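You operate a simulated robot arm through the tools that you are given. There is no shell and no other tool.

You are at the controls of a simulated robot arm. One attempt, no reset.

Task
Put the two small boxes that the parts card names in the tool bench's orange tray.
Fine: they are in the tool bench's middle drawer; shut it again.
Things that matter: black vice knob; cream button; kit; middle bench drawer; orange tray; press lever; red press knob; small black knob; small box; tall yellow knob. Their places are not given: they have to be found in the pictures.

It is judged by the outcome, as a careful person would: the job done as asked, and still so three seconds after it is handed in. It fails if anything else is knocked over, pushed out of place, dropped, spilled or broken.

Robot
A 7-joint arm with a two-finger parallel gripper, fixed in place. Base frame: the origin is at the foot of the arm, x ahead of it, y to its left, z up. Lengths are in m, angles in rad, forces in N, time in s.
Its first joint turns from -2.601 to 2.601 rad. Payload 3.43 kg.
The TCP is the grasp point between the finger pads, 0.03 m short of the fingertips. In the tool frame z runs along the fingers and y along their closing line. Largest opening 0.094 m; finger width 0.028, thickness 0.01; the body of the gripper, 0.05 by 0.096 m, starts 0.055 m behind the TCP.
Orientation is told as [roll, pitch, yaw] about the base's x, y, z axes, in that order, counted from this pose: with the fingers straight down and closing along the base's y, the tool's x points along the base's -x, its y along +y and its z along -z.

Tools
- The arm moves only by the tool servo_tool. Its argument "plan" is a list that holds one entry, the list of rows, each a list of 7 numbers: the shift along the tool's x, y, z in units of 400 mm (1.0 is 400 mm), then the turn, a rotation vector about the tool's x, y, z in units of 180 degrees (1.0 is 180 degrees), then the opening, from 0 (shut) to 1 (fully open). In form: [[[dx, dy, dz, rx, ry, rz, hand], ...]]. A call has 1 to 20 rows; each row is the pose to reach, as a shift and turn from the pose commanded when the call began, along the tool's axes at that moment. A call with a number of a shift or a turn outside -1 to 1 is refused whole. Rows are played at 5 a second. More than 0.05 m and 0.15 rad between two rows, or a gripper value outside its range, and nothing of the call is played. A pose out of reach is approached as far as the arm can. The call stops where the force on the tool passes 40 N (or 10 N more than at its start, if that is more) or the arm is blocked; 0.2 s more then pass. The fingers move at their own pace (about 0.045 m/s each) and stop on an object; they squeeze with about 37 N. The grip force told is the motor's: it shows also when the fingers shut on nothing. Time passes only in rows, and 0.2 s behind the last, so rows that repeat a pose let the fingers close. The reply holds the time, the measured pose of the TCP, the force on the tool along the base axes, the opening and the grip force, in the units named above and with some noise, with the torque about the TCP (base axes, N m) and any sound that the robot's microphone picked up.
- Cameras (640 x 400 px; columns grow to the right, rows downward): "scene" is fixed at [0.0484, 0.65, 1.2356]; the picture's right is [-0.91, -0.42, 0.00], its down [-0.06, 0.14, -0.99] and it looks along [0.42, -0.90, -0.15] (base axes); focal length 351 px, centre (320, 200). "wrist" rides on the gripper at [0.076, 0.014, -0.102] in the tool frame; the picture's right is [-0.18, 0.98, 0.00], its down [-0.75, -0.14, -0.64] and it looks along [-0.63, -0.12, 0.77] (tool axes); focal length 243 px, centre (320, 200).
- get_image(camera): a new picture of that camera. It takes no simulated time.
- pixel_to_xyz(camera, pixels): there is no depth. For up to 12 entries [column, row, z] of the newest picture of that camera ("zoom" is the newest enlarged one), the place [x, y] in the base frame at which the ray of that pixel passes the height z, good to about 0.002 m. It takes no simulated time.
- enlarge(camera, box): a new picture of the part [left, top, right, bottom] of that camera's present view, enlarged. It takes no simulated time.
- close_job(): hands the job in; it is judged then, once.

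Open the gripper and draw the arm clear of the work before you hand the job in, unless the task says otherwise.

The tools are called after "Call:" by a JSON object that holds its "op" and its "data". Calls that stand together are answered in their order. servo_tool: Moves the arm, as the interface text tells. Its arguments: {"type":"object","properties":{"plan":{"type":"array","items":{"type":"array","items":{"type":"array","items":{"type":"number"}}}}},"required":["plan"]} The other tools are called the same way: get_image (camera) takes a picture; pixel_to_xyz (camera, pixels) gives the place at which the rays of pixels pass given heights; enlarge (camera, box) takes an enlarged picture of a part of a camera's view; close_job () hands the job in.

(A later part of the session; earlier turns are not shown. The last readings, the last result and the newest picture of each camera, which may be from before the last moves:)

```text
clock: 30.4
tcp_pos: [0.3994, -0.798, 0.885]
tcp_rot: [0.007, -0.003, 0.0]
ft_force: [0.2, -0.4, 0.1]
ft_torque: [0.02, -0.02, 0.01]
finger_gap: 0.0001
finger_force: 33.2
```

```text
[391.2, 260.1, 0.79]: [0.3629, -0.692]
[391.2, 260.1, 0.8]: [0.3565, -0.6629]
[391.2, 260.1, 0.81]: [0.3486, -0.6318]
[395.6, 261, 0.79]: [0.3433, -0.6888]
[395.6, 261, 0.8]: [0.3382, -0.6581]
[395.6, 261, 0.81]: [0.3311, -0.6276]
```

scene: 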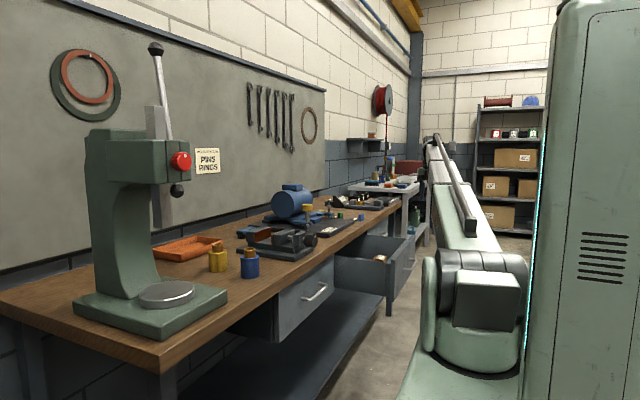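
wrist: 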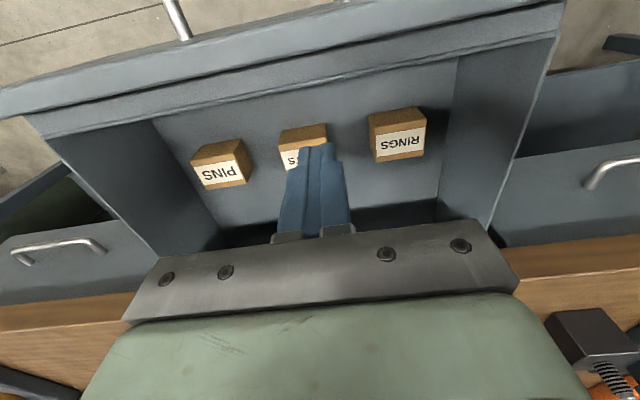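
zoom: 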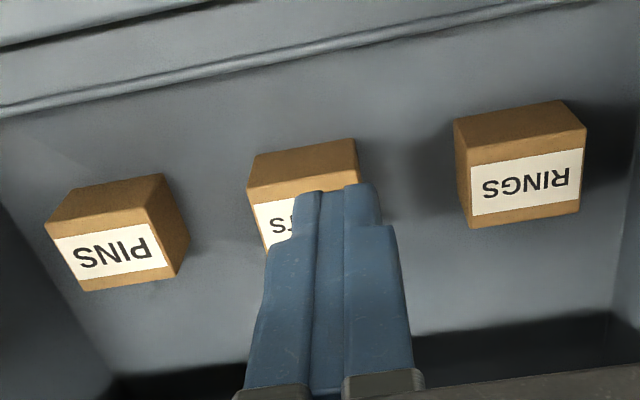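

The inner side walls are at y ≈ -0.632 and -1.03, so there is room around the boxes. I measure the top-face corners of the boxes in this zoom at z 0.71 and their feet.

Call:
{"op": "pixel_to_xyz", "data": {"camera": "zoom", "pixels": [[467, 165, 0.71], [586, 131, 0.71], [470, 228, 0.71], [581, 210, 0.71], [454, 122, 0.67], [560, 101, 0.67], [454, 122, 0.68], [47, 226, 0.71], [147, 205, 0.71], [82, 291, 0.71], [177, 275, 0.71], [75, 190, 0.67]]}}

```text
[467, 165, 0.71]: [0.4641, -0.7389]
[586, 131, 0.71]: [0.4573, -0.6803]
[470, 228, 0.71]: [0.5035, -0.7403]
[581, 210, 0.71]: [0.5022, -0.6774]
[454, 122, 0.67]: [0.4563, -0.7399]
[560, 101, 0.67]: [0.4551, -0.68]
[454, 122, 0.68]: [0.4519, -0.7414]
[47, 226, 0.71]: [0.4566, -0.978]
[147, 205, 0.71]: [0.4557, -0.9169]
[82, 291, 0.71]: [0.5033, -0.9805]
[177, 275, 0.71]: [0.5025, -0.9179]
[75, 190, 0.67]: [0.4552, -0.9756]
```

The boxes measure about 47 mm (x) by 61 mm (y) by 40 mm, squarely aligned, standing on z ≈ 0.67. I now lower the closed fingers behind the front wall (between it and the boxes) and pull the drawer further out, watching for its end stop.

Call:
{"op": "servo_tool", "data": {"plan": [[[-0.02, 0, 0.08, 0, 0, 0, 0], [-0.02, 0, 0.17, 0, 0, 0, 0], [-0.02, 0, 0.2625, 0, 0, 0, 0], [0.02, 0, 0.2625, 0, 0, 0, 0], [0.06, 0, 0.2625, 0, 0, 0, 0], [0.1, 0, 0.2625, 0, 0, 0, 0], [0.14, 0, 0.2625, 0, 0, 0, 0], [0.18, 0, 0.2625, 0, 0, 0, 0], [0.22, 0, 0.2625, 0, 0, 0, 0], [0.26, 0, 0.2625, 0, 0, 0, 0], [0.26, 0, 0.2625, 0, 0, 0, 0]]]}}

Call:
{"op": "get_image", "data": {"camera": "wrist"}}

Call:
{"op": "enlarge", "data": {"camera": "scene", "box": [320, 190, 450, 280]}}

```text
clock: 32.6
tcp_pos: [0.3142, -0.7988, 0.7812]
tcp_rot: [0.006, -0.021, 0.007]
ft_force: [12.4, 1.4, -2.4]
ft_torque: [0.03, 0.12, -0.16]
finger_gap: 0.0001
finger_force: 32.6
stopped in row 10: the force on the tool passed its limit at 58 N (the readings are from after the stop); the commanded pose is now the measured one
```

```text
taken
```

wrist: 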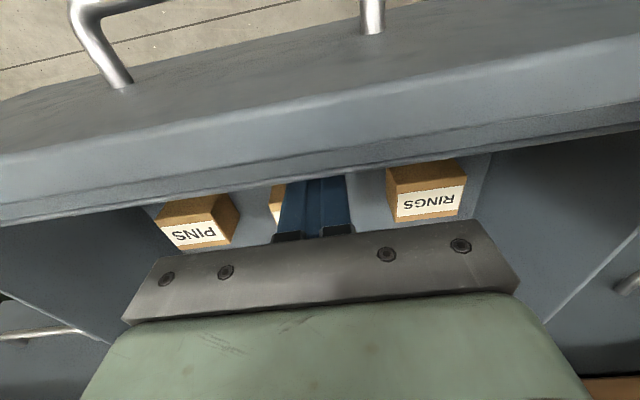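

```text
4.44 times, centred on (385, 235) of scene
```

zoom: 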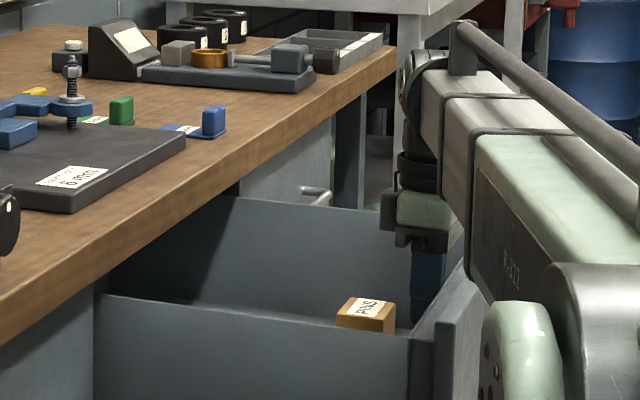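

The drawer has reached its end stop, about 31 cm open. I ease off, lift the fingers straight up out of the drawer, and look again.

Call:
{"op": "servo_tool", "data": {"plan": [[[-0.025, 0, 0, 0, 0, 0, 0], [-0.025, 0, -0.1, 0, 0, 0, 0], [-0.025, 0, -0.2, 0, 0, 0, 0.5], [-0.025, 0, -0.3, 0, 0, 0, 1], [-0.025, 0, -0.4, 0, 0, 0, 1], [0.05, 0, -0.45, 0, 0, 0, 1], [0.125, 0, -0.5, 0, 0, 0, 1], [0.125, 0, -0.5, 0, 0, 0, 1]]]}}

Call:
{"op": "get_image", "data": {"camera": "wrist"}}

Call:
{"op": "enlarge", "data": {"camera": "wrist", "box": [200, 80, 440, 230]}}

```text
clock: 34.4
tcp_pos: [0.257, -0.8004, 0.9791]
tcp_rot: [0.006, -0.019, 0.004]
ft_force: [0.3, 0.0, 0.2]
ft_torque: [0.0, 0.02, 0.02]
finger_gap: 0.0941
finger_force: 0.0
```

```text
taken
```

wrist: 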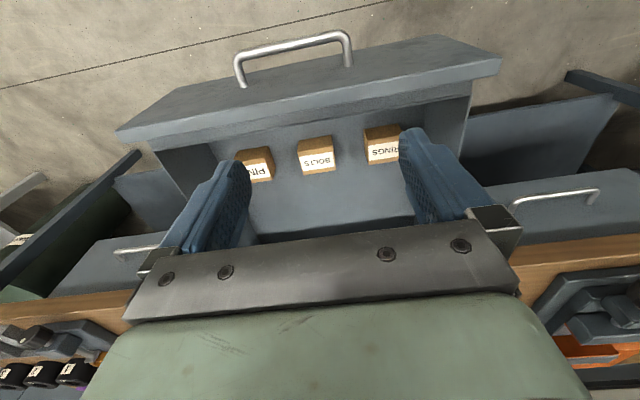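

```text
2.67 times, centred on (320, 155) of wrist
```

zoom: 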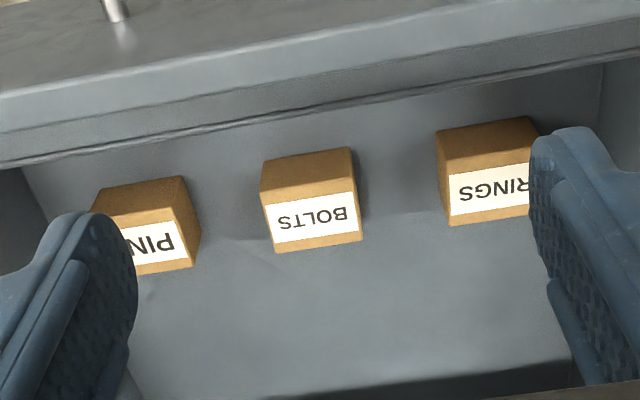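

I re-measure the boxes after the pull.

Call:
{"op": "pixel_to_xyz", "data": {"camera": "zoom", "pixels": [[265, 207, 0.71], [356, 192, 0.71], [275, 254, 0.71], [361, 239, 0.71], [447, 172, 0.71], [450, 226, 0.71], [179, 222, 0.71], [194, 266, 0.71], [437, 130, 0.67], [534, 117, 0.67], [600, 62, 0.79], [300, 122, 0.79]]}}

```text
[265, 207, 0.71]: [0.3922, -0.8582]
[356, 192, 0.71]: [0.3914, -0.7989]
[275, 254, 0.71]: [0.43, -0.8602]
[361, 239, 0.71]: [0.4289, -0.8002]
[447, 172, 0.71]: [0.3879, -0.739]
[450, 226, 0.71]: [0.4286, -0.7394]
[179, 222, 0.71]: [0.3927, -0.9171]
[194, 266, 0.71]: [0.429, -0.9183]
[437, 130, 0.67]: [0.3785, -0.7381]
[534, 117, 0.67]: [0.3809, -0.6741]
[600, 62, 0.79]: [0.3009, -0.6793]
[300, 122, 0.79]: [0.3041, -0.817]
```

RINGS' centre is now (0.405, -0.709) and PINS' (0.405, -0.948), tops at z 0.71. I level the tool and move over RINGS at a safe height, then will turn so the fingers close along x.

Call:
{"op": "servo_tool", "data": {"plan": [[[-0.0925, 0.055, 0.018, 0.0019, 0.006, 0, 1], [-0.185, 0.11, 0.036, 0.0019, 0.006, 0, 1], [-0.2775, 0.165, 0.054, 0.0019, 0.006, 0, 1], [-0.37, 0.225, 0.0725, 0.0019, 0.006, 0, 1], [-0.37, 0.225, 0.0725, 0.0019, 0.006, 0, 1]]]}}

Call:
{"op": "servo_tool", "data": {"plan": [[[0, 0, 0, 0, 0, -0.045, 1], [0, 0, 0, 0, 0, -0.09, 1], [0, 0, 0, 0, 0, -0.135, 1], [0, 0, 0, 0, 0, -0.18, 1], [0, 0, 0, 0, 0, -0.225, 1], [0, 0, 0, 0, 0, -0.27, 1], [0, 0, 0, 0, 0, -0.315, 1], [0, 0, 0, 0, 0, -0.36, 1], [0, 0, 0, 0, 0, -0.405, 1], [0, 0, 0, 0, 0, -0.45, 1], [0, 0, 0, 0, 0, -0.495, 1], [0, 0, 0, 0, 0, -0.499, 1], [0, 0, 0, 0, 0, -0.499, 1]]]}}

Call:
{"op": "get_image", "data": {"camera": "wrist"}}

```text
clock: 35.6
tcp_pos: [0.4099, -0.709, 0.9515]
tcp_rot: [0.001, 0.0, 0.006]
ft_force: [0.0, -0.7, 0.2]
ft_torque: [0.04, -0.02, 0.01]
finger_gap: 0.0939
finger_force: 0.0
```

```text
clock: 38.4
tcp_pos: [0.4087, -0.7095, 0.9548]
tcp_rot: [-0.001, -0.001, 1.574]
ft_force: [-0.3, 0.5, 0.6]
ft_torque: [0.01, -0.03, 0.02]
finger_gap: 0.0941
finger_force: 0.1
```

```text
taken
```

wrist: 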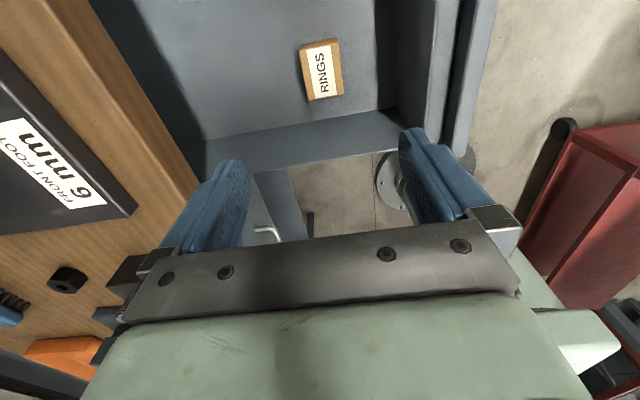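

RINGS shows at wrist (321,70). I check its corners at z 0.71 against my estimate before descending.

Call:
{"op": "enlarge", "data": {"camera": "wrist", "box": [260, 20, 400, 120]}}

Call:
{"op": "pixel_to_xyz", "data": {"camera": "wrist", "pixels": [[300, 46, 0.71], [338, 39, 0.71], [307, 101, 0.71], [343, 94, 0.71], [321, 70, 0.71]]}}

```text
4.00 times, centred on (330, 70) of wrist
```

zoom: 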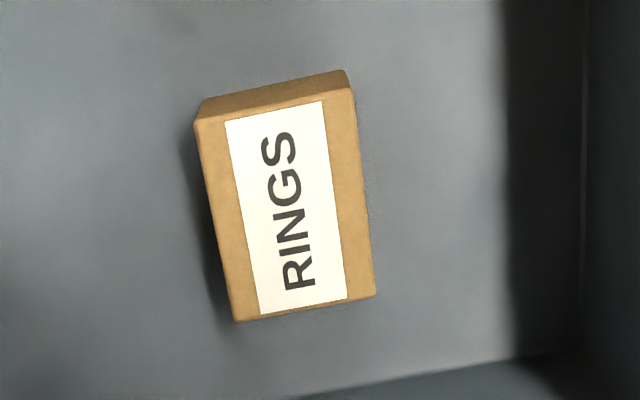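

```text
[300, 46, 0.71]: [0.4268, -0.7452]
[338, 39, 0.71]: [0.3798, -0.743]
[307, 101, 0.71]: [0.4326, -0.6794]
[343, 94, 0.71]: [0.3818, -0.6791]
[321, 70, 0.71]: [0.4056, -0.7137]
```

The box's centre checks as (0.405, -0.711). I descend with open fingers to TCP z ≈ 0.710, tips about 1 cm above the drawer floor, then close.

Call:
{"op": "servo_tool", "data": {"plan": [[[0.001, 0.009, 0.09, 0, 0, 0, 1], [0.001, 0.009, 0.18, 0, 0, 0, 1], [0.001, 0.009, 0.27, 0, 0, 0, 1], [0.001, 0.009, 0.36, 0, 0, 0, 1], [0.001, 0.009, 0.44, 0, 0, 0, 1], [0.001, 0.009, 0.51, 0, 0, 0, 1], [0.001, 0.009, 0.57, 0, 0, 0, 1], [0.001, 0.009, 0.6125, 0, 0, 0, 1], [0.001, 0.009, 0.6125, 0, 0, 0, 1]]]}}

Call:
{"op": "get_image", "data": {"camera": "wrist"}}

Call:
{"op": "enlarge", "data": {"camera": "scene", "box": [320, 190, 450, 280]}}

```text
clock: 40.4
tcp_pos: [0.4039, -0.7105, 0.7102]
tcp_rot: [-0.001, 0.0, 1.573]
ft_force: [-1.0, 0.4, -0.7]
ft_torque: [0.0, 0.02, -0.01]
finger_gap: 0.0937
finger_force: 0.0
```

```text
taken
```

wrist: 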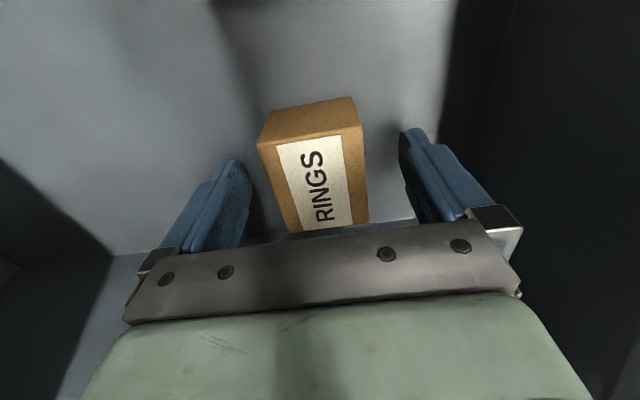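

```text
4.44 times, centred on (385, 235) of scene
```

zoom: 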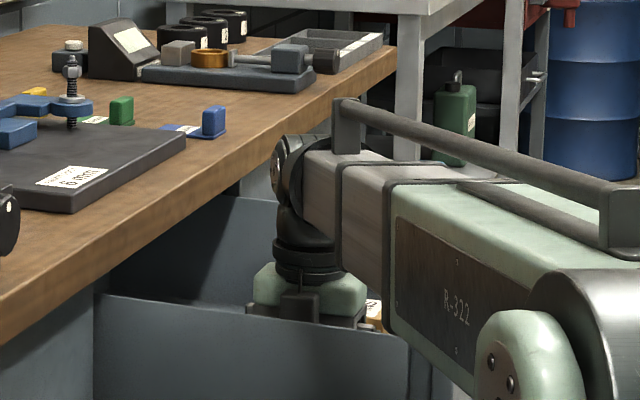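

RINGS sits squarely between the open fingers. I close them on it.

Call:
{"op": "servo_tool", "data": {"plan": [[[0, 0, 0, 0, 0, 0, 0], [0, 0, 0, 0, 0, 0, 0], [0, 0, 0, 0, 0, 0, 0], [0, 0, 0, 0, 0, 0, 0], [0, 0, 0, 0, 0, 0, 0], [0, 0, 0, 0, 0, 0, 0]]]}}

```text
clock: 41.8
tcp_pos: [0.4045, -0.711, 0.7102]
tcp_rot: [0.001, 0.001, 1.574]
ft_force: [0.8, -0.1, 1.1]
ft_torque: [-0.03, -0.06, 0.02]
finger_gap: 0.0538
finger_force: 37.1
```

The grip holds (53.8 mm, 37 N). I lift RINGS straight up to z ≈ 1.08.

Call:
{"op": "servo_tool", "data": {"plan": [[[0, 0, -0.05, 0, 0, 0, 0], [0, 0, -0.12, 0, 0, 0, 0], [0, 0, -0.21, 0, 0, 0, 0], [0, 0, -0.31, 0, 0, 0, 0], [0, 0, -0.41, 0, 0, 0, 0], [0, 0, -0.51, 0, 0, 0, 0], [0, 0, -0.61, 0, 0, 0, 0], [0, 0, -0.71, 0, 0, 0, 0], [0, 0, -0.81, 0, 0, 0, 0], [0, 0, -0.9, 0, 0, 0, 0], [0, 0, -0.925, 0, 0, 0, 0], [0, 0, -0.925, 0, 0, 0, 0]]]}}

Call:
{"op": "get_image", "data": {"camera": "wrist"}}

Call:
{"op": "get_image", "data": {"camera": "scene"}}

```text
clock: 44.4
tcp_pos: [0.402, -0.7095, 1.0798]
tcp_rot: [0.0, 0.001, 1.573]
ft_force: [-0.3, 0.5, -2.0]
ft_torque: [-0.03, -0.01, -0.01]
finger_gap: 0.0538
finger_force: 37.2
```

```text
taken
```

wrist: 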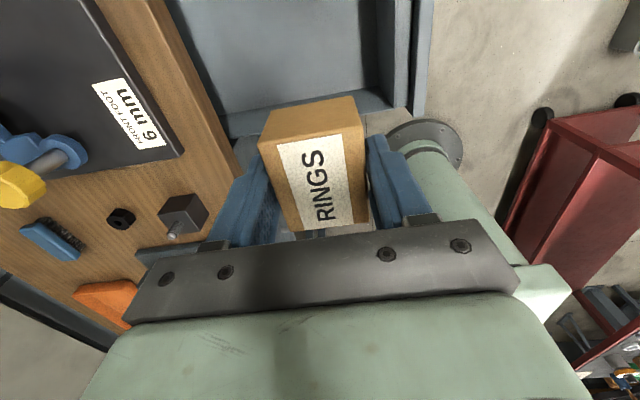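

```text
taken
```

scene: 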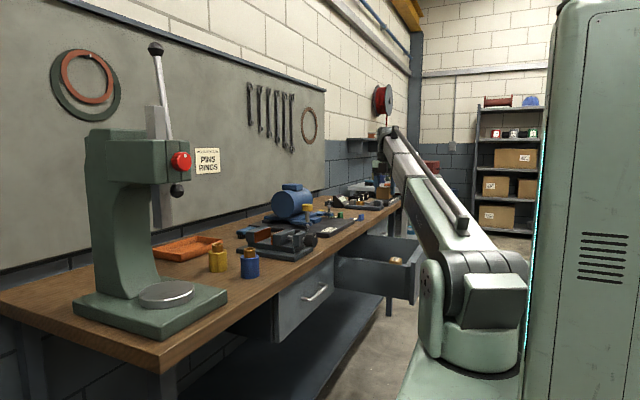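

RINGS is held clear. Before crossing the bench I measure the tray, the two bushings and the press in the scene picture so that the path avoids them.

Call:
{"op": "pixel_to_xyz", "data": {"camera": "scene", "pixels": [[218, 272, 0.85], [249, 278, 0.85], [228, 296, 0.87], [76, 310, 0.87], [152, 340, 0.87], [182, 262, 0.85], [182, 254, 0.885], [223, 239.5, 0.885], [196, 237, 0.885], [153, 250, 0.885], [222, 245, 0.85]]}}

Call:
{"op": "enlarge", "data": {"camera": "scene", "box": [140, 220, 270, 300]}}

Call:
{"op": "enlarge", "data": {"camera": "scene", "box": [60, 30, 260, 350]}}

Call:
{"op": "pixel_to_xyz", "data": {"camera": "wrist", "pixels": [[75, 296, 0.885], [130, 325, 0.855], [85, 283, 0.885], [135, 283, 0.885], [120, 218, 0.85], [185, 215, 0.85], [50, 240, 0.86]]}}

```text
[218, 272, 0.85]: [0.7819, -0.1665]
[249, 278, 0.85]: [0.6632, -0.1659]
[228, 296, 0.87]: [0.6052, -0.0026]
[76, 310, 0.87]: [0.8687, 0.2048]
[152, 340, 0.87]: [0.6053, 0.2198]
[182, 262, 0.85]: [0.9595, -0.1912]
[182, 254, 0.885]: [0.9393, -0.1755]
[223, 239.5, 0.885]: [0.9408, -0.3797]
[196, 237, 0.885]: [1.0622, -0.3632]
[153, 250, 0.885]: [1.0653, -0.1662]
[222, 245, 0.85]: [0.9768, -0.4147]
```

```text
4.92 times, centred on (205, 260) of scene
```

zoom: 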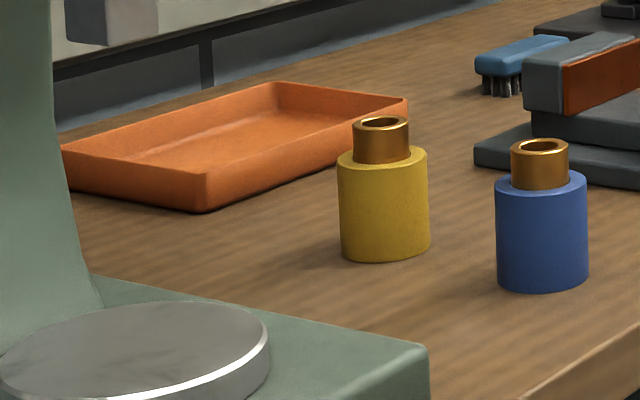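

```text
1.25 times, centred on (160, 190) of scene
```

zoom: 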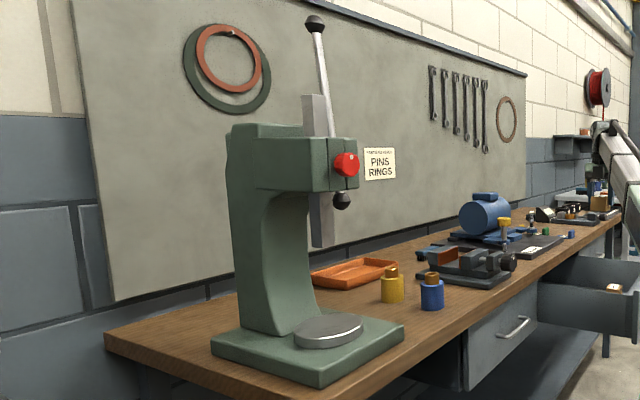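

```text
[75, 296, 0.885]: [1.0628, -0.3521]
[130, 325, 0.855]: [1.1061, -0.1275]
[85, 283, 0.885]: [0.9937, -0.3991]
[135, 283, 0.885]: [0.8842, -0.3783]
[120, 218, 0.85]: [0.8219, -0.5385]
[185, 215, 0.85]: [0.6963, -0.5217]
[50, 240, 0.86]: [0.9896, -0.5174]
```

The tray's rim spans about x 0.945–1.075, y -0.39 to -0.18 (rim z ≈ 0.88), and the yellow bushing stands at (0.78, -0.17). I carry RINGS over the bench to (0.70, -0.45, 1.10), turning the fingers back to close along y on the way.

Call:
{"op": "servo_tool", "data": {"plan": [[[-0.05, -0.0573, -0.0038, 0, 0, 0.0385, 0], [-0.1, -0.1146, -0.0077, 0, 0, 0.077, 0], [-0.15, -0.1719, -0.0115, 0, 0, 0.1156, 0], [-0.2, -0.2292, -0.0154, 0, 0, 0.1541, 0], [-0.25, -0.2865, -0.0192, 0, 0, 0.1926, 0], [-0.3, -0.3438, -0.0231, 0, 0, 0.2311, 0], [-0.35, -0.4012, -0.0269, 0, 0, 0.2696, 0], [-0.4, -0.4585, -0.0308, 0, 0, 0.3081, 0], [-0.45, -0.5158, -0.0346, 0, 0, 0.3467, 0], [-0.5, -0.5731, -0.0385, 0, 0, 0.3852, 0], [-0.55, -0.6304, -0.0423, 0, 0, 0.4237, 0], [-0.6, -0.6877, -0.0462, 0, 0, 0.4622, 0], [-0.65, -0.745, -0.05, 0, 0, 0.5007, 0], [-0.65, -0.745, -0.05, 0, 0, 0.5007, 0]]]}}

Call:
{"op": "get_image", "data": {"camera": "wrist"}}

Call:
{"op": "get_image", "data": {"camera": "scene"}}

```text
clock: 47.4
tcp_pos: [0.7019, -0.449, 1.1015]
tcp_rot: [0.001, -0.001, -0.002]
ft_force: [-0.8, 0.2, -3.0]
ft_torque: [0.01, 0.02, 0.0]
finger_gap: 0.0538
finger_force: 36.3
```

```text
taken
```

wrist: 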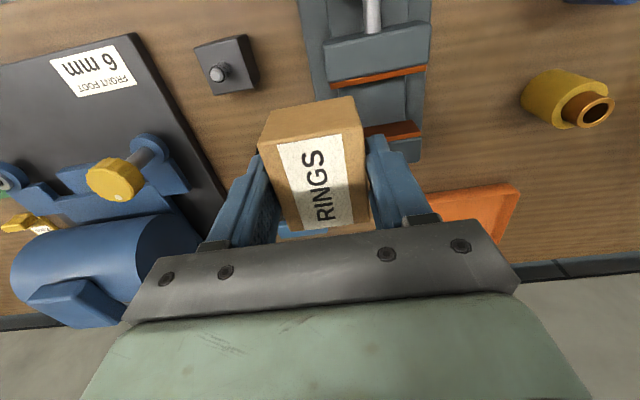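

```text
taken
```

scene: 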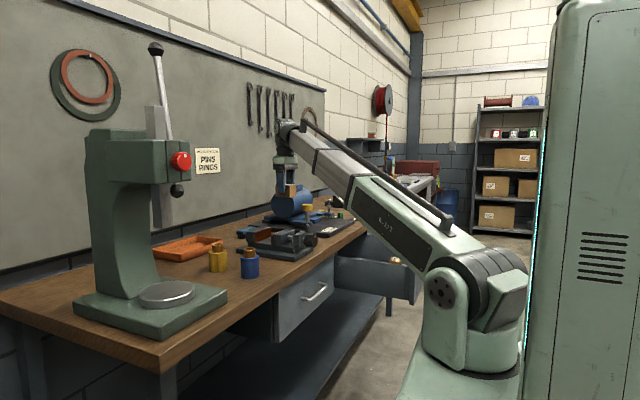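

The crossing went well; the tray's corner shows at wrist (517,187). I move on towards the tray at height, to about (0.90, -0.27, 1.06), and check the reach.

Call:
{"op": "pixel_to_xyz", "data": {"camera": "wrist", "pixels": [[518, 187, 0.88], [432, 197, 0.88], [498, 246, 0.86], [518, 187, 0.87], [527, 95, 0.9], [590, 108, 0.93]]}}

Call:
{"op": "servo_tool", "data": {"plan": [[[-0.08, 0.075, 0.01, 0, 0, 0, 0], [-0.16, 0.15, 0.02, 0, 0, 0, 0], [-0.24, 0.225, 0.04, 0, 0, 0, 0], [-0.32, 0.3, 0.06, 0, 0, 0, 0], [-0.4, 0.375, 0.08, 0, 0, 0, 0], [-0.5, 0.45, 0.1, 0, 0, 0, 0], [-0.5, 0.45, 0.1, 0, 0, 0, 0]]]}}

Call:
{"op": "get_image", "data": {"camera": "wrist"}}

Call:
{"op": "get_image", "data": {"camera": "scene"}}

```text
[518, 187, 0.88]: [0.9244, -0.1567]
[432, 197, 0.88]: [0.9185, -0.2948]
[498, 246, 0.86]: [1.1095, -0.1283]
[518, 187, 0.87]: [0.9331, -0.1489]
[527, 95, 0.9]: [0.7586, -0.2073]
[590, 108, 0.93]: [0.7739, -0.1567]
```

```text
refused: row 6 steps farther than a row can; nothing moved
```

```text
taken
```

wrist: 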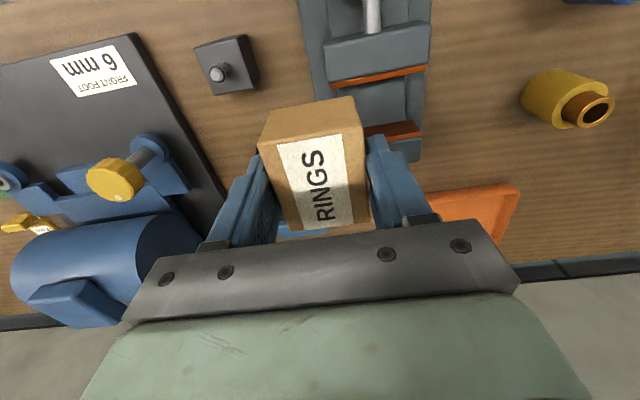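

```text
taken
```

scene: 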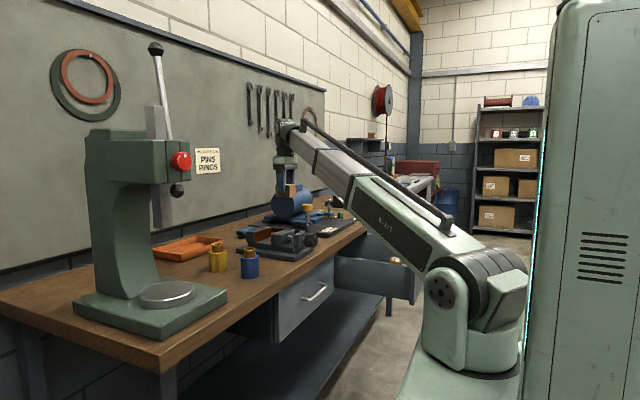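

The last move was refused for one row being too long; nothing moved. I send the same move in finer rows.

Call:
{"op": "servo_tool", "data": {"plan": [[[-0.07, 0.064, 0.014, 0, 0, 0, 0], [-0.14, 0.128, 0.028, 0, 0, 0, 0], [-0.21, 0.193, 0.043, 0, 0, 0, 0], [-0.28, 0.257, 0.057, 0, 0, 0, 0], [-0.35, 0.321, 0.071, 0, 0, 0, 0], [-0.42, 0.386, 0.086, 0, 0, 0, 0], [-0.5, 0.45, 0.1, 0, 0, 0, 0], [-0.5, 0.45, 0.1, 0, 0, 0, 0]]]}}

Call:
{"op": "get_image", "data": {"camera": "wrist"}}

Call:
{"op": "get_image", "data": {"camera": "scene"}}

```text
clock: 49.2
tcp_pos: [0.901, -0.2699, 1.0596]
tcp_rot: [0.0, 0.0, 0.001]
ft_force: [-0.8, -0.1, -2.2]
ft_torque: [-0.01, 0.01, 0.01]
finger_gap: 0.054
finger_force: 36.8
```

```text
taken
```

wrist: 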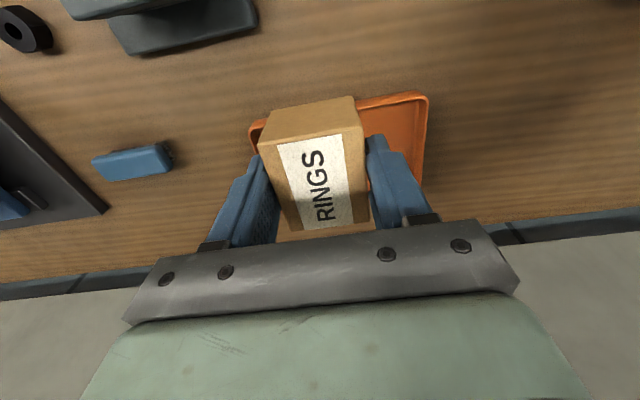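

```text
taken
```

scene: 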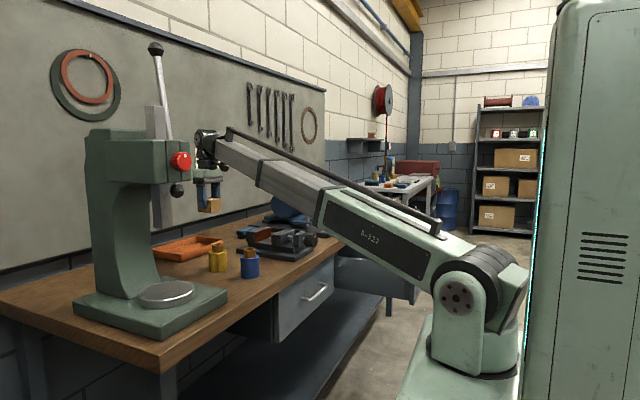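

Now nearly over the tray, whose front rim runs from wrist (252,125) to (427,94). I measure it from this nearer view.

Call:
{"op": "enlarge", "data": {"camera": "wrist", "box": [230, 70, 450, 230]}}

Call:
{"op": "pixel_to_xyz", "data": {"camera": "wrist", "pixels": [[427, 95, 0.88], [427, 95, 0.87], [250, 126, 0.88], [250, 126, 0.87], [421, 185, 0.88], [418, 107, 0.855], [414, 180, 0.855], [257, 152, 0.88], [390, 100, 0.88]]}}

```text
2.50 times, centred on (340, 150) of wrist
```

zoom: 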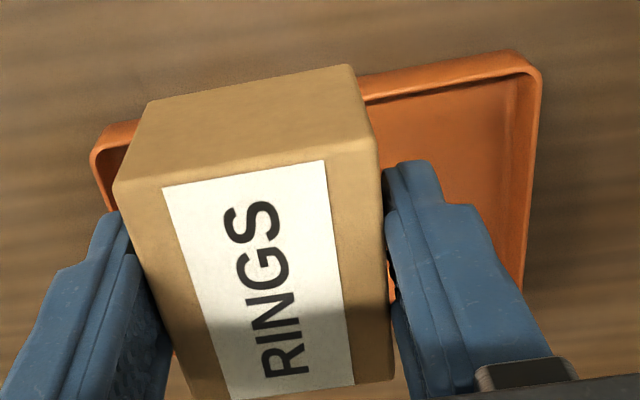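

```text
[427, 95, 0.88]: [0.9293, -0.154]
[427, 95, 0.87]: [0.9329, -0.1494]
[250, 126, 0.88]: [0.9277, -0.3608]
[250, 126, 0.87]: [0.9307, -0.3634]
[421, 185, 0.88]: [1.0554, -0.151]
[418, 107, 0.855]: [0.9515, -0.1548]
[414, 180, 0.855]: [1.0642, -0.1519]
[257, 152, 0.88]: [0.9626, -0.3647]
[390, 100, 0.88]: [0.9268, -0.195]
```

With rim z ≈ 0.886 both views agree: tray x 0.926–1.07, y -0.36 to -0.158. I move RINGS over its +y half, to (0.975, -0.21, 0.96), box bottom still above the rim, and see whether that is reachable with the tool vertical.

Call:
{"op": "servo_tool", "data": {"plan": [[[-0.037, 0.03, 0.03, 0, 0, 0, 0], [-0.074, 0.06, 0.07, 0, 0, 0, 0], [-0.111, 0.09, 0.12, 0, 0, 0, 0], [-0.148, 0.12, 0.18, 0, 0, 0, 0], [-0.185, 0.15, 0.25, 0, 0, 0, 0], [-0.185, 0.15, 0.25, 0, 0, 0, 0]]]}}

Call:
{"op": "get_image", "data": {"camera": "wrist"}}

Call:
{"op": "enlarge", "data": {"camera": "scene", "box": [130, 110, 290, 290]}}

```text
clock: 50.6
tcp_pos: [0.9756, -0.2081, 0.9573]
tcp_rot: [0.001, -0.002, 0.0]
ft_force: [0.5, -0.5, -2.3]
ft_torque: [-0.01, 0.0, 0.02]
finger_gap: 0.0543
finger_force: 36.7
```

```text
taken
```

wrist: 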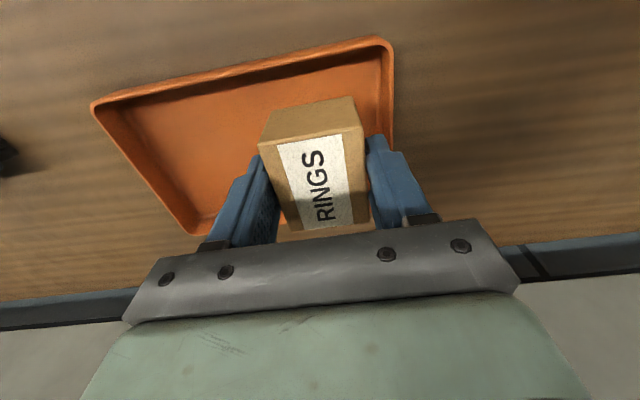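

```text
2.22 times, centred on (210, 200) of scene
```

zoom: 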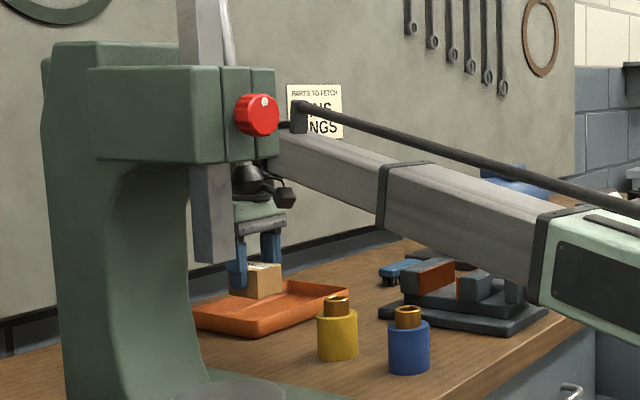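

The vertical tool reaches (0.976, -0.208) fine, and the whole tray shows. I measure its corners from here before lowering.

Call:
{"op": "pixel_to_xyz", "data": {"camera": "wrist", "pixels": [[388, 40, 0.886], [92, 106, 0.886], [195, 234, 0.886], [380, 55, 0.855], [107, 118, 0.855], [200, 215, 0.855], [393, 130, 0.886], [268, 150, 0.855]]}}

Call:
{"op": "enlarge", "data": {"camera": "wrist", "box": [70, 20, 420, 250]}}

```text
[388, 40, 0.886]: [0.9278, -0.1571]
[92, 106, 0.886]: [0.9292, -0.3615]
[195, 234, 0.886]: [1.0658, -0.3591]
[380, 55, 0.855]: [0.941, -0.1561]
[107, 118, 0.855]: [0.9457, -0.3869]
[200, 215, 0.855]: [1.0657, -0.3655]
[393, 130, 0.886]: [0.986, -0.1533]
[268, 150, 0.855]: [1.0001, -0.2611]
```

```text
1.74 times, centred on (245, 135) of wrist
```

zoom: 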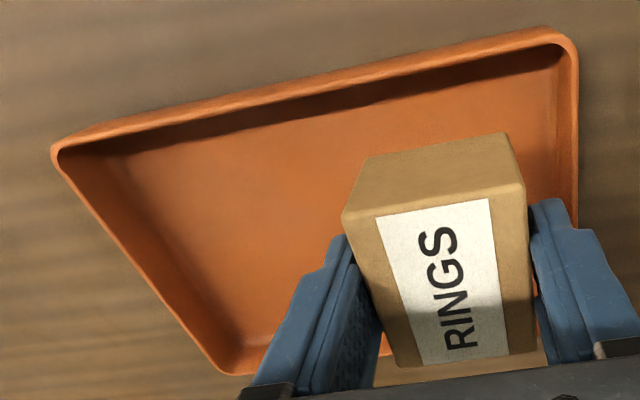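

The tray is x 0.928–1.066, y -0.361 to -0.155, matching. I lower RINGS to TCP z 0.900 at (0.985, -0.215), a few millimetres above its floor.

Call:
{"op": "servo_tool", "data": {"plan": [[[-0.0235, -0.0172, 0, 0, 0, 0, 0], [-0.0235, -0.0172, 0.05, 0, 0, 0, 0], [-0.0235, -0.0172, 0.09, 0, 0, 0, 0], [-0.0235, -0.0172, 0.12, 0, 0, 0, 0], [-0.0235, -0.0172, 0.143, 0, 0, 0, 0], [-0.0235, -0.0172, 0.143, 0, 0, 0, 0]]]}}

Call:
{"op": "enlarge", "data": {"camera": "scene", "box": [160, 190, 260, 270]}}

Call:
{"op": "get_image", "data": {"camera": "wrist"}}

```text
clock: 52.0
tcp_pos: [0.9826, -0.2161, 0.9048]
tcp_rot: [-0.002, -0.005, -0.001]
ft_force: [2.8, -3.4, 37.0]
ft_torque: [-0.03, -0.01, 0.0]
finger_gap: 0.0543
finger_force: 37.3
```

```text
5.00 times, centred on (210, 230) of scene
```

zoom: 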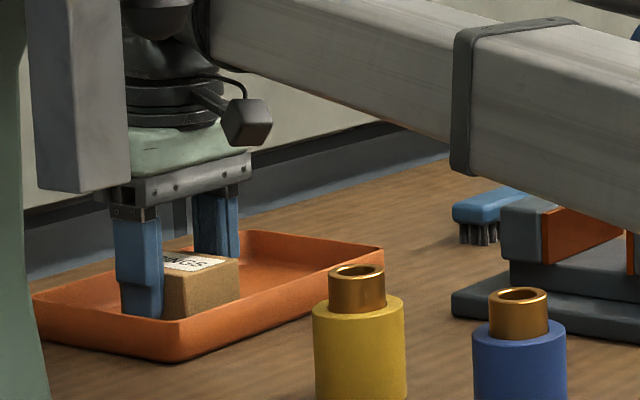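

```text
taken
```

wrist: 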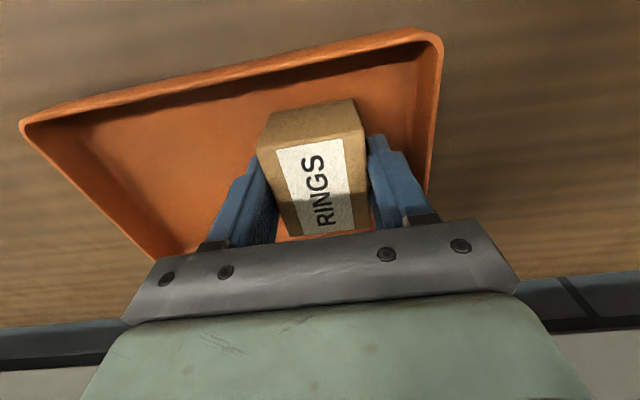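

The box is on the tray's floor (37 N upward at z 0.905). I relieve 4 mm of push and then open the fingers gently.

Call:
{"op": "servo_tool", "data": {"plan": [[[0, 0, -0.01, 0, 0, 0, 0], [0, 0, -0.01, 0, 0, 0, 0]]]}}

Call:
{"op": "servo_tool", "data": {"plan": [[[0, 0, 0, 0, 0, 0, 0.7], [0, 0, 0, 0, 0, 0, 0.7], [0, 0, 0, 0, 0, 0, 0.7], [0, 0, 0, 0, 0, 0, 0.7]]]}}

Call:
{"op": "get_image", "data": {"camera": "wrist"}}

Call:
{"op": "enlarge", "data": {"camera": "scene", "box": [160, 190, 260, 270]}}

```text
clock: 52.6
tcp_pos: [0.9833, -0.2172, 0.9039]
tcp_rot: [0.0, 0.0, -0.001]
ft_force: [1.4, -4.9, 11.6]
ft_torque: [-0.21, -0.5, -0.17]
finger_gap: 0.0541
finger_force: 37.1
```

```text
clock: 53.6
tcp_pos: [0.9824, -0.2165, 0.9054]
tcp_rot: [0.0, 0.001, 0.0]
ft_force: [-0.4, 1.0, -0.9]
ft_torque: [0.01, 0.01, 0.0]
finger_gap: 0.0659
finger_force: 0.0
```

```text
taken
```

wrist: 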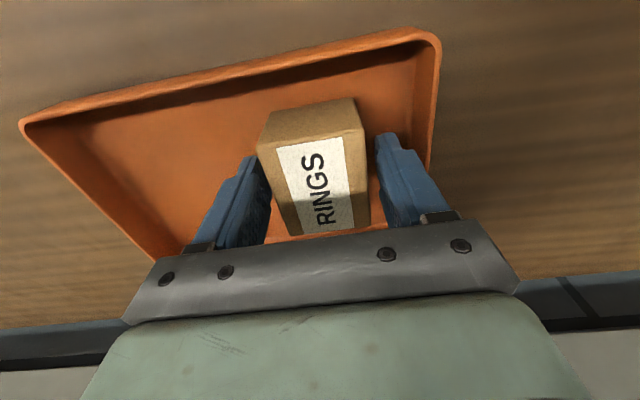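

```text
5.00 times, centred on (210, 230) of scene
```

zoom: 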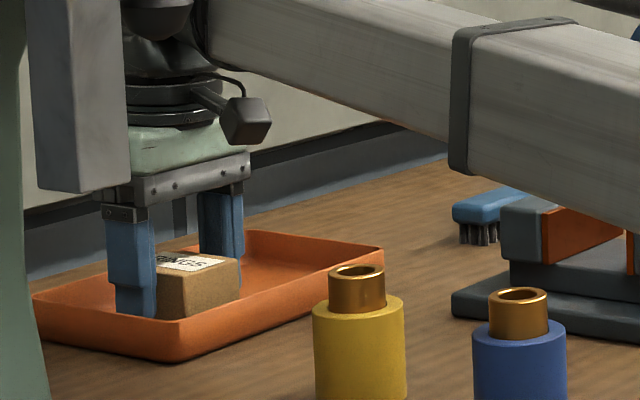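

RINGS stands released in the tray. I rise straight up to z ≈ 1.07 and then go back the way I came.

Call:
{"op": "servo_tool", "data": {"plan": [[[0, 0, -0.05, 0, 0, 0, 0.7], [0, 0, -0.13, 0, 0, 0, 0.7], [0, 0, -0.22, 0, 0, 0, 0.7], [0, 0, -0.31, 0, 0, 0, 0.7], [0, 0, -0.41, 0, 0, 0, 0.7], [0.1, -0.06, -0.42, 0, 0, 0, 0.7], [0.19, -0.12, -0.43, 0, 0, 0, 0.8], [0.28, -0.2, -0.44, 0, 0, 0, 0.9], [0.36, -0.28, -0.45, 0, 0, 0, 1], [0.44, -0.36, -0.46, 0, 0, 0, 1], [0.52, -0.44, -0.47, 0, 0, 0, 1], [0.6, -0.51, -0.48, 0, 0, 0, 1], [0.7, -0.57, -0.49, 0, 0, 0, 1], [0.7, -0.57, -0.49, 0, 0, 0, 1]]]}}

Call:
{"op": "get_image", "data": {"camera": "wrist"}}

Call:
{"op": "get_image", "data": {"camera": "scene"}}

```text
clock: 56.6
tcp_pos: [0.7016, -0.4476, 1.1046]
tcp_rot: [0.001, -0.003, 0.0]
ft_force: [0.9, 0.0, -0.1]
ft_torque: [0.01, -0.03, 0.0]
finger_gap: 0.0942
finger_force: 0.2
```

```text
taken
```

wrist: 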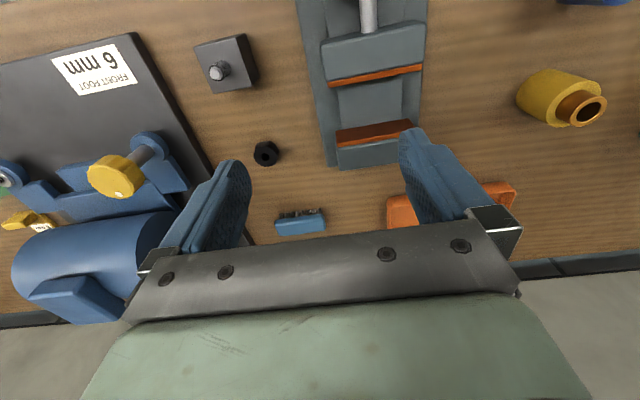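

```text
taken
```

scene: 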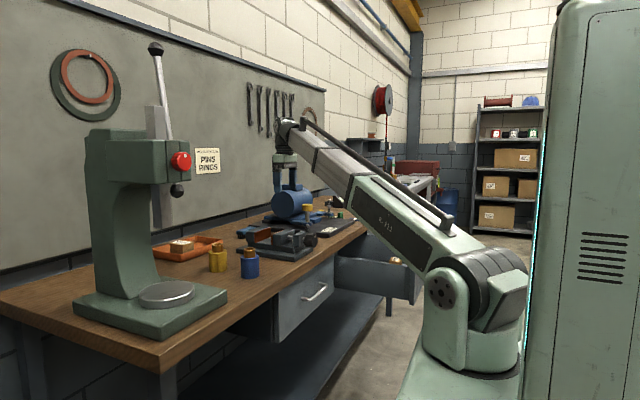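

RINGS is seated in the tray (scene (182,245)). I cross back to above the drawer, turning the tool to yaw -90° so that the fingers close along x with the camera on the drawer's inner side.

Call:
{"op": "servo_tool", "data": {"plan": [[[0.058, -0.073, 0, 0, 0, 0.0417, 1], [0.117, -0.146, 0, 0, 0, 0.0833, 1], [0.175, -0.219, 0, 0, 0, 0.125, 1], [0.233, -0.292, 0, 0, 0, 0.1667, 1], [0.292, -0.365, 0.02, 0, 0, 0.2083, 1], [0.35, -0.4375, 0.04, 0, 0, 0.25, 1], [0.408, -0.51, 0.06, 0, 0, 0.2917, 1], [0.467, -0.583, 0.08, 0, 0, 0.3333, 1], [0.525, -0.656, 0.1, 0, 0, 0.375, 1], [0.583, -0.729, 0.115, 0, 0, 0.4167, 1], [0.642, -0.802, 0.125, 0, 0, 0.4583, 1], [0.7, -0.875, 0.1375, 0, 0, 0.5, 1], [0.7, -0.875, 0.1375, 0, 0, 0.5, 1]]]}}

Call:
{"op": "get_image", "data": {"camera": "wrist"}}

Call:
{"op": "get_image", "data": {"camera": "scene"}}

```text
clock: 59.4
tcp_pos: [0.4235, -0.7915, 1.0495]
tcp_rot: [-0.002, -0.001, -1.573]
ft_force: [0.4, -0.2, 0.5]
ft_torque: [-0.01, 0.04, 0.01]
finger_gap: 0.0942
finger_force: 0.0
```

```text
taken
```

wrist: 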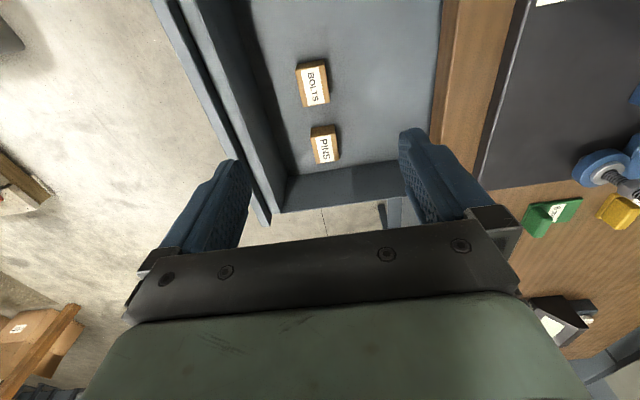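

```text
taken
```

scene: 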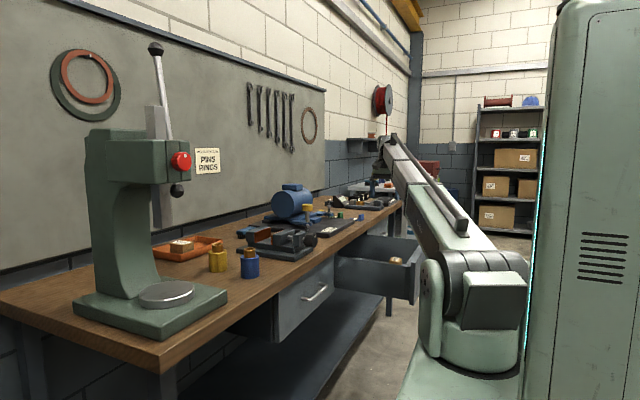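

PINS shows at wrist (323,147), beyond BOLTS. I zoom in and measure its corners.

Call:
{"op": "enlarge", "data": {"camera": "wrist", "box": [260, 50, 400, 190]}}

Call:
{"op": "pixel_to_xyz", "data": {"camera": "wrist", "pixels": [[313, 138, 0.71], [337, 133, 0.71], [316, 164, 0.71], [341, 160, 0.71], [310, 128, 0.66], [332, 125, 0.66]]}}

```text
2.86 times, centred on (330, 120) of wrist
```

zoom: 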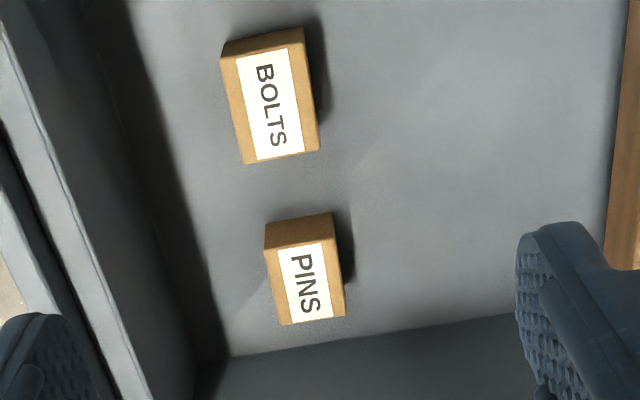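

```text
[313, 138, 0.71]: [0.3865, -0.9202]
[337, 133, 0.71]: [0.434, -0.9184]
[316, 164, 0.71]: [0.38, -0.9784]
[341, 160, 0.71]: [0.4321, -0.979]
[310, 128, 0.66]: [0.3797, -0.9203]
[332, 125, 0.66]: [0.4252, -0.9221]
```

PINS' centre is (0.406, -0.949). I move above it with the tool tipped 12° towards -y to gain reach (the finger pads stay vertical), and check that it is reachable.

Call:
{"op": "servo_tool", "data": {"plan": [[[-0.064, -0.007, 0.054, 0, -0.0111, 0, 1], [-0.129, -0.015, 0.108, 0, -0.0222, 0, 1], [-0.193, -0.022, 0.1625, 0, -0.0333, 0, 1], [-0.257, -0.029, 0.217, 0, -0.0444, 0, 1], [-0.322, -0.037, 0.271, 0, -0.0556, 0, 1], [-0.386, -0.044, 0.325, 0, -0.0667, 0, 1], [-0.386, -0.044, 0.325, 0, -0.0667, 0, 1]]]}}

Call:
{"op": "get_image", "data": {"camera": "wrist"}}

Call:
{"op": "enlarge", "data": {"camera": "scene", "box": [320, 170, 460, 280]}}

```text
clock: 61.0
tcp_pos: [0.4079, -0.9499, 0.9172]
tcp_rot: [0.0, -0.211, -1.57]
ft_force: [-0.4, 0.0, -0.8]
ft_torque: [0.03, 0.0, -0.01]
finger_gap: 0.0938
finger_force: 0.0
```

```text
taken
```

wrist: 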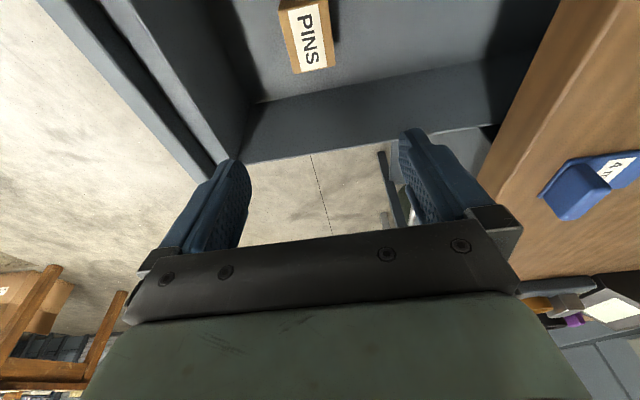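

```text
3.64 times, centred on (390, 225) of scene
```

zoom: 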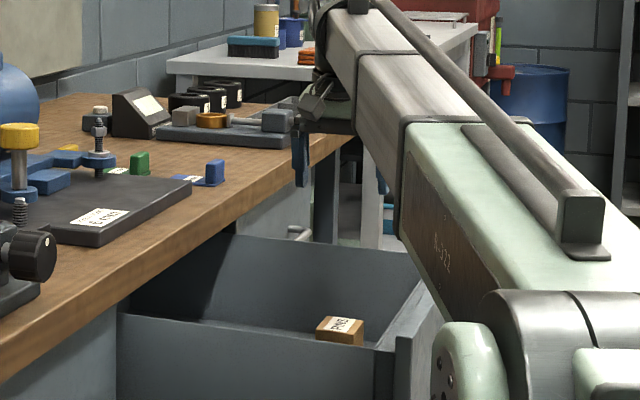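

The pose is reachable. I descend half way (10 cm straight down) and check the forearm's clearance over the drawer's edge in the scene view.

Call:
{"op": "servo_tool", "data": {"plan": [[[0.019, -0.005, 0.08, 0, 0, 0, 1], [0.038, -0.005, 0.16, 0, 0, 0, 1], [0.056, -0.005, 0.244, 0, 0, 0, 1], [0.056, -0.005, 0.244, 0, 0, 0, 1]]]}}

Call:
{"op": "enlarge", "data": {"camera": "scene", "box": [320, 170, 500, 310]}}

Call:
{"op": "get_image", "data": {"camera": "wrist"}}

```text
clock: 62.0
tcp_pos: [0.4051, -0.9453, 0.8155]
tcp_rot: [-0.001, -0.207, -1.57]
ft_force: [0.4, 0.8, 0.0]
ft_torque: [-0.01, 0.01, -0.05]
finger_gap: 0.0941
finger_force: 0.1
```

```text
2.86 times, centred on (410, 240) of scene
```

zoom: 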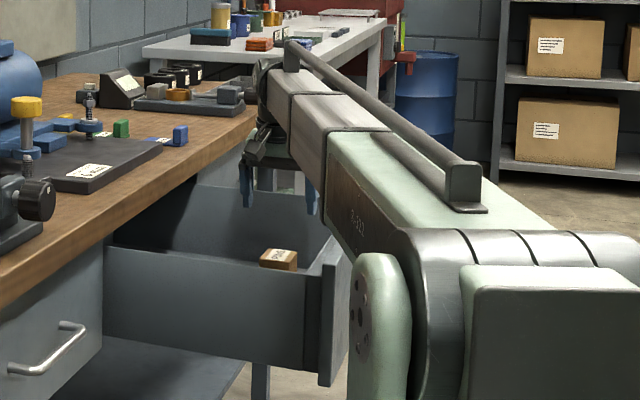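

```text
taken
```

wrist: 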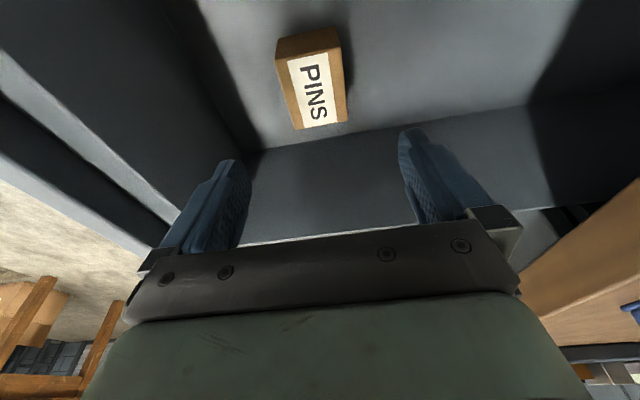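

The boom stays well above the drawer edge and PINS lies between the fingers' planes. I descend the remaining 10 cm to TCP z ≈ 0.712.

Call:
{"op": "servo_tool", "data": {"plan": [[[0.0137, 0.0025, 0.07, 0, 0, 0, 1], [0.0274, 0.0025, 0.14, 0, 0, 0, 1], [0.0392, 0.0025, 0.2, 0, 0, 0, 1], [0.0497, 0.0025, 0.254, 0, 0, 0, 1], [0.0497, 0.0025, 0.254, 0, 0, 0, 1]]]}}

Call:
{"op": "get_image", "data": {"camera": "wrist"}}

Call:
{"op": "enlarge", "data": {"camera": "scene", "box": [320, 170, 500, 310]}}

```text
clock: 63.2
tcp_pos: [0.4082, -0.9473, 0.7141]
tcp_rot: [0.001, -0.211, -1.571]
ft_force: [0.2, 0.2, 0.8]
ft_torque: [0.01, 0.03, 0.01]
finger_gap: 0.0939
finger_force: 0.1
```

```text
taken
```

wrist: 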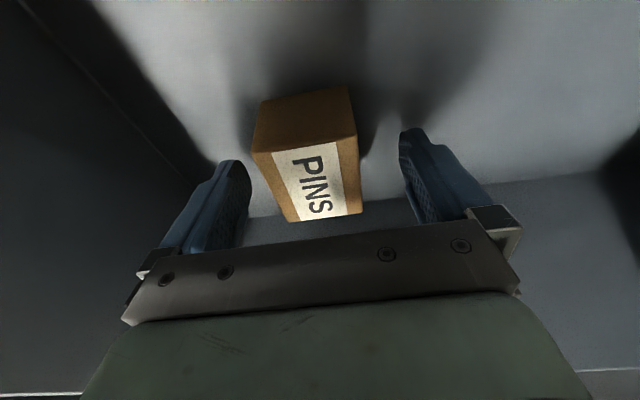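

```text
2.86 times, centred on (410, 240) of scene
```

zoom: 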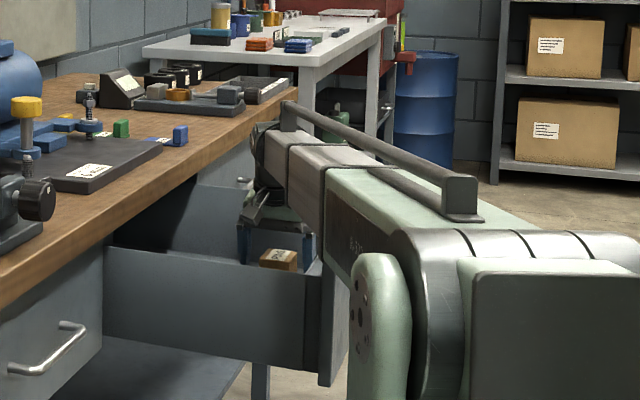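

PINS is between the fingers with no contact force. I close on it.

Call:
{"op": "servo_tool", "data": {"plan": [[[0, 0, 0, 0, 0, 0, 0], [0, 0, 0, 0, 0, 0, 0], [0, 0, 0, 0, 0, 0, 0], [0, 0, 0, 0, 0, 0, 0], [0, 0, 0, 0, 0, 0, 0], [0, 0, 0, 0, 0, 0, 0]]]}}

```text
clock: 64.6
tcp_pos: [0.4078, -0.9483, 0.7131]
tcp_rot: [-0.001, -0.209, -1.57]
ft_force: [-0.3, 0.4, 0.1]
ft_torque: [-0.01, 0.06, -0.03]
finger_gap: 0.054
finger_force: 36.8
```

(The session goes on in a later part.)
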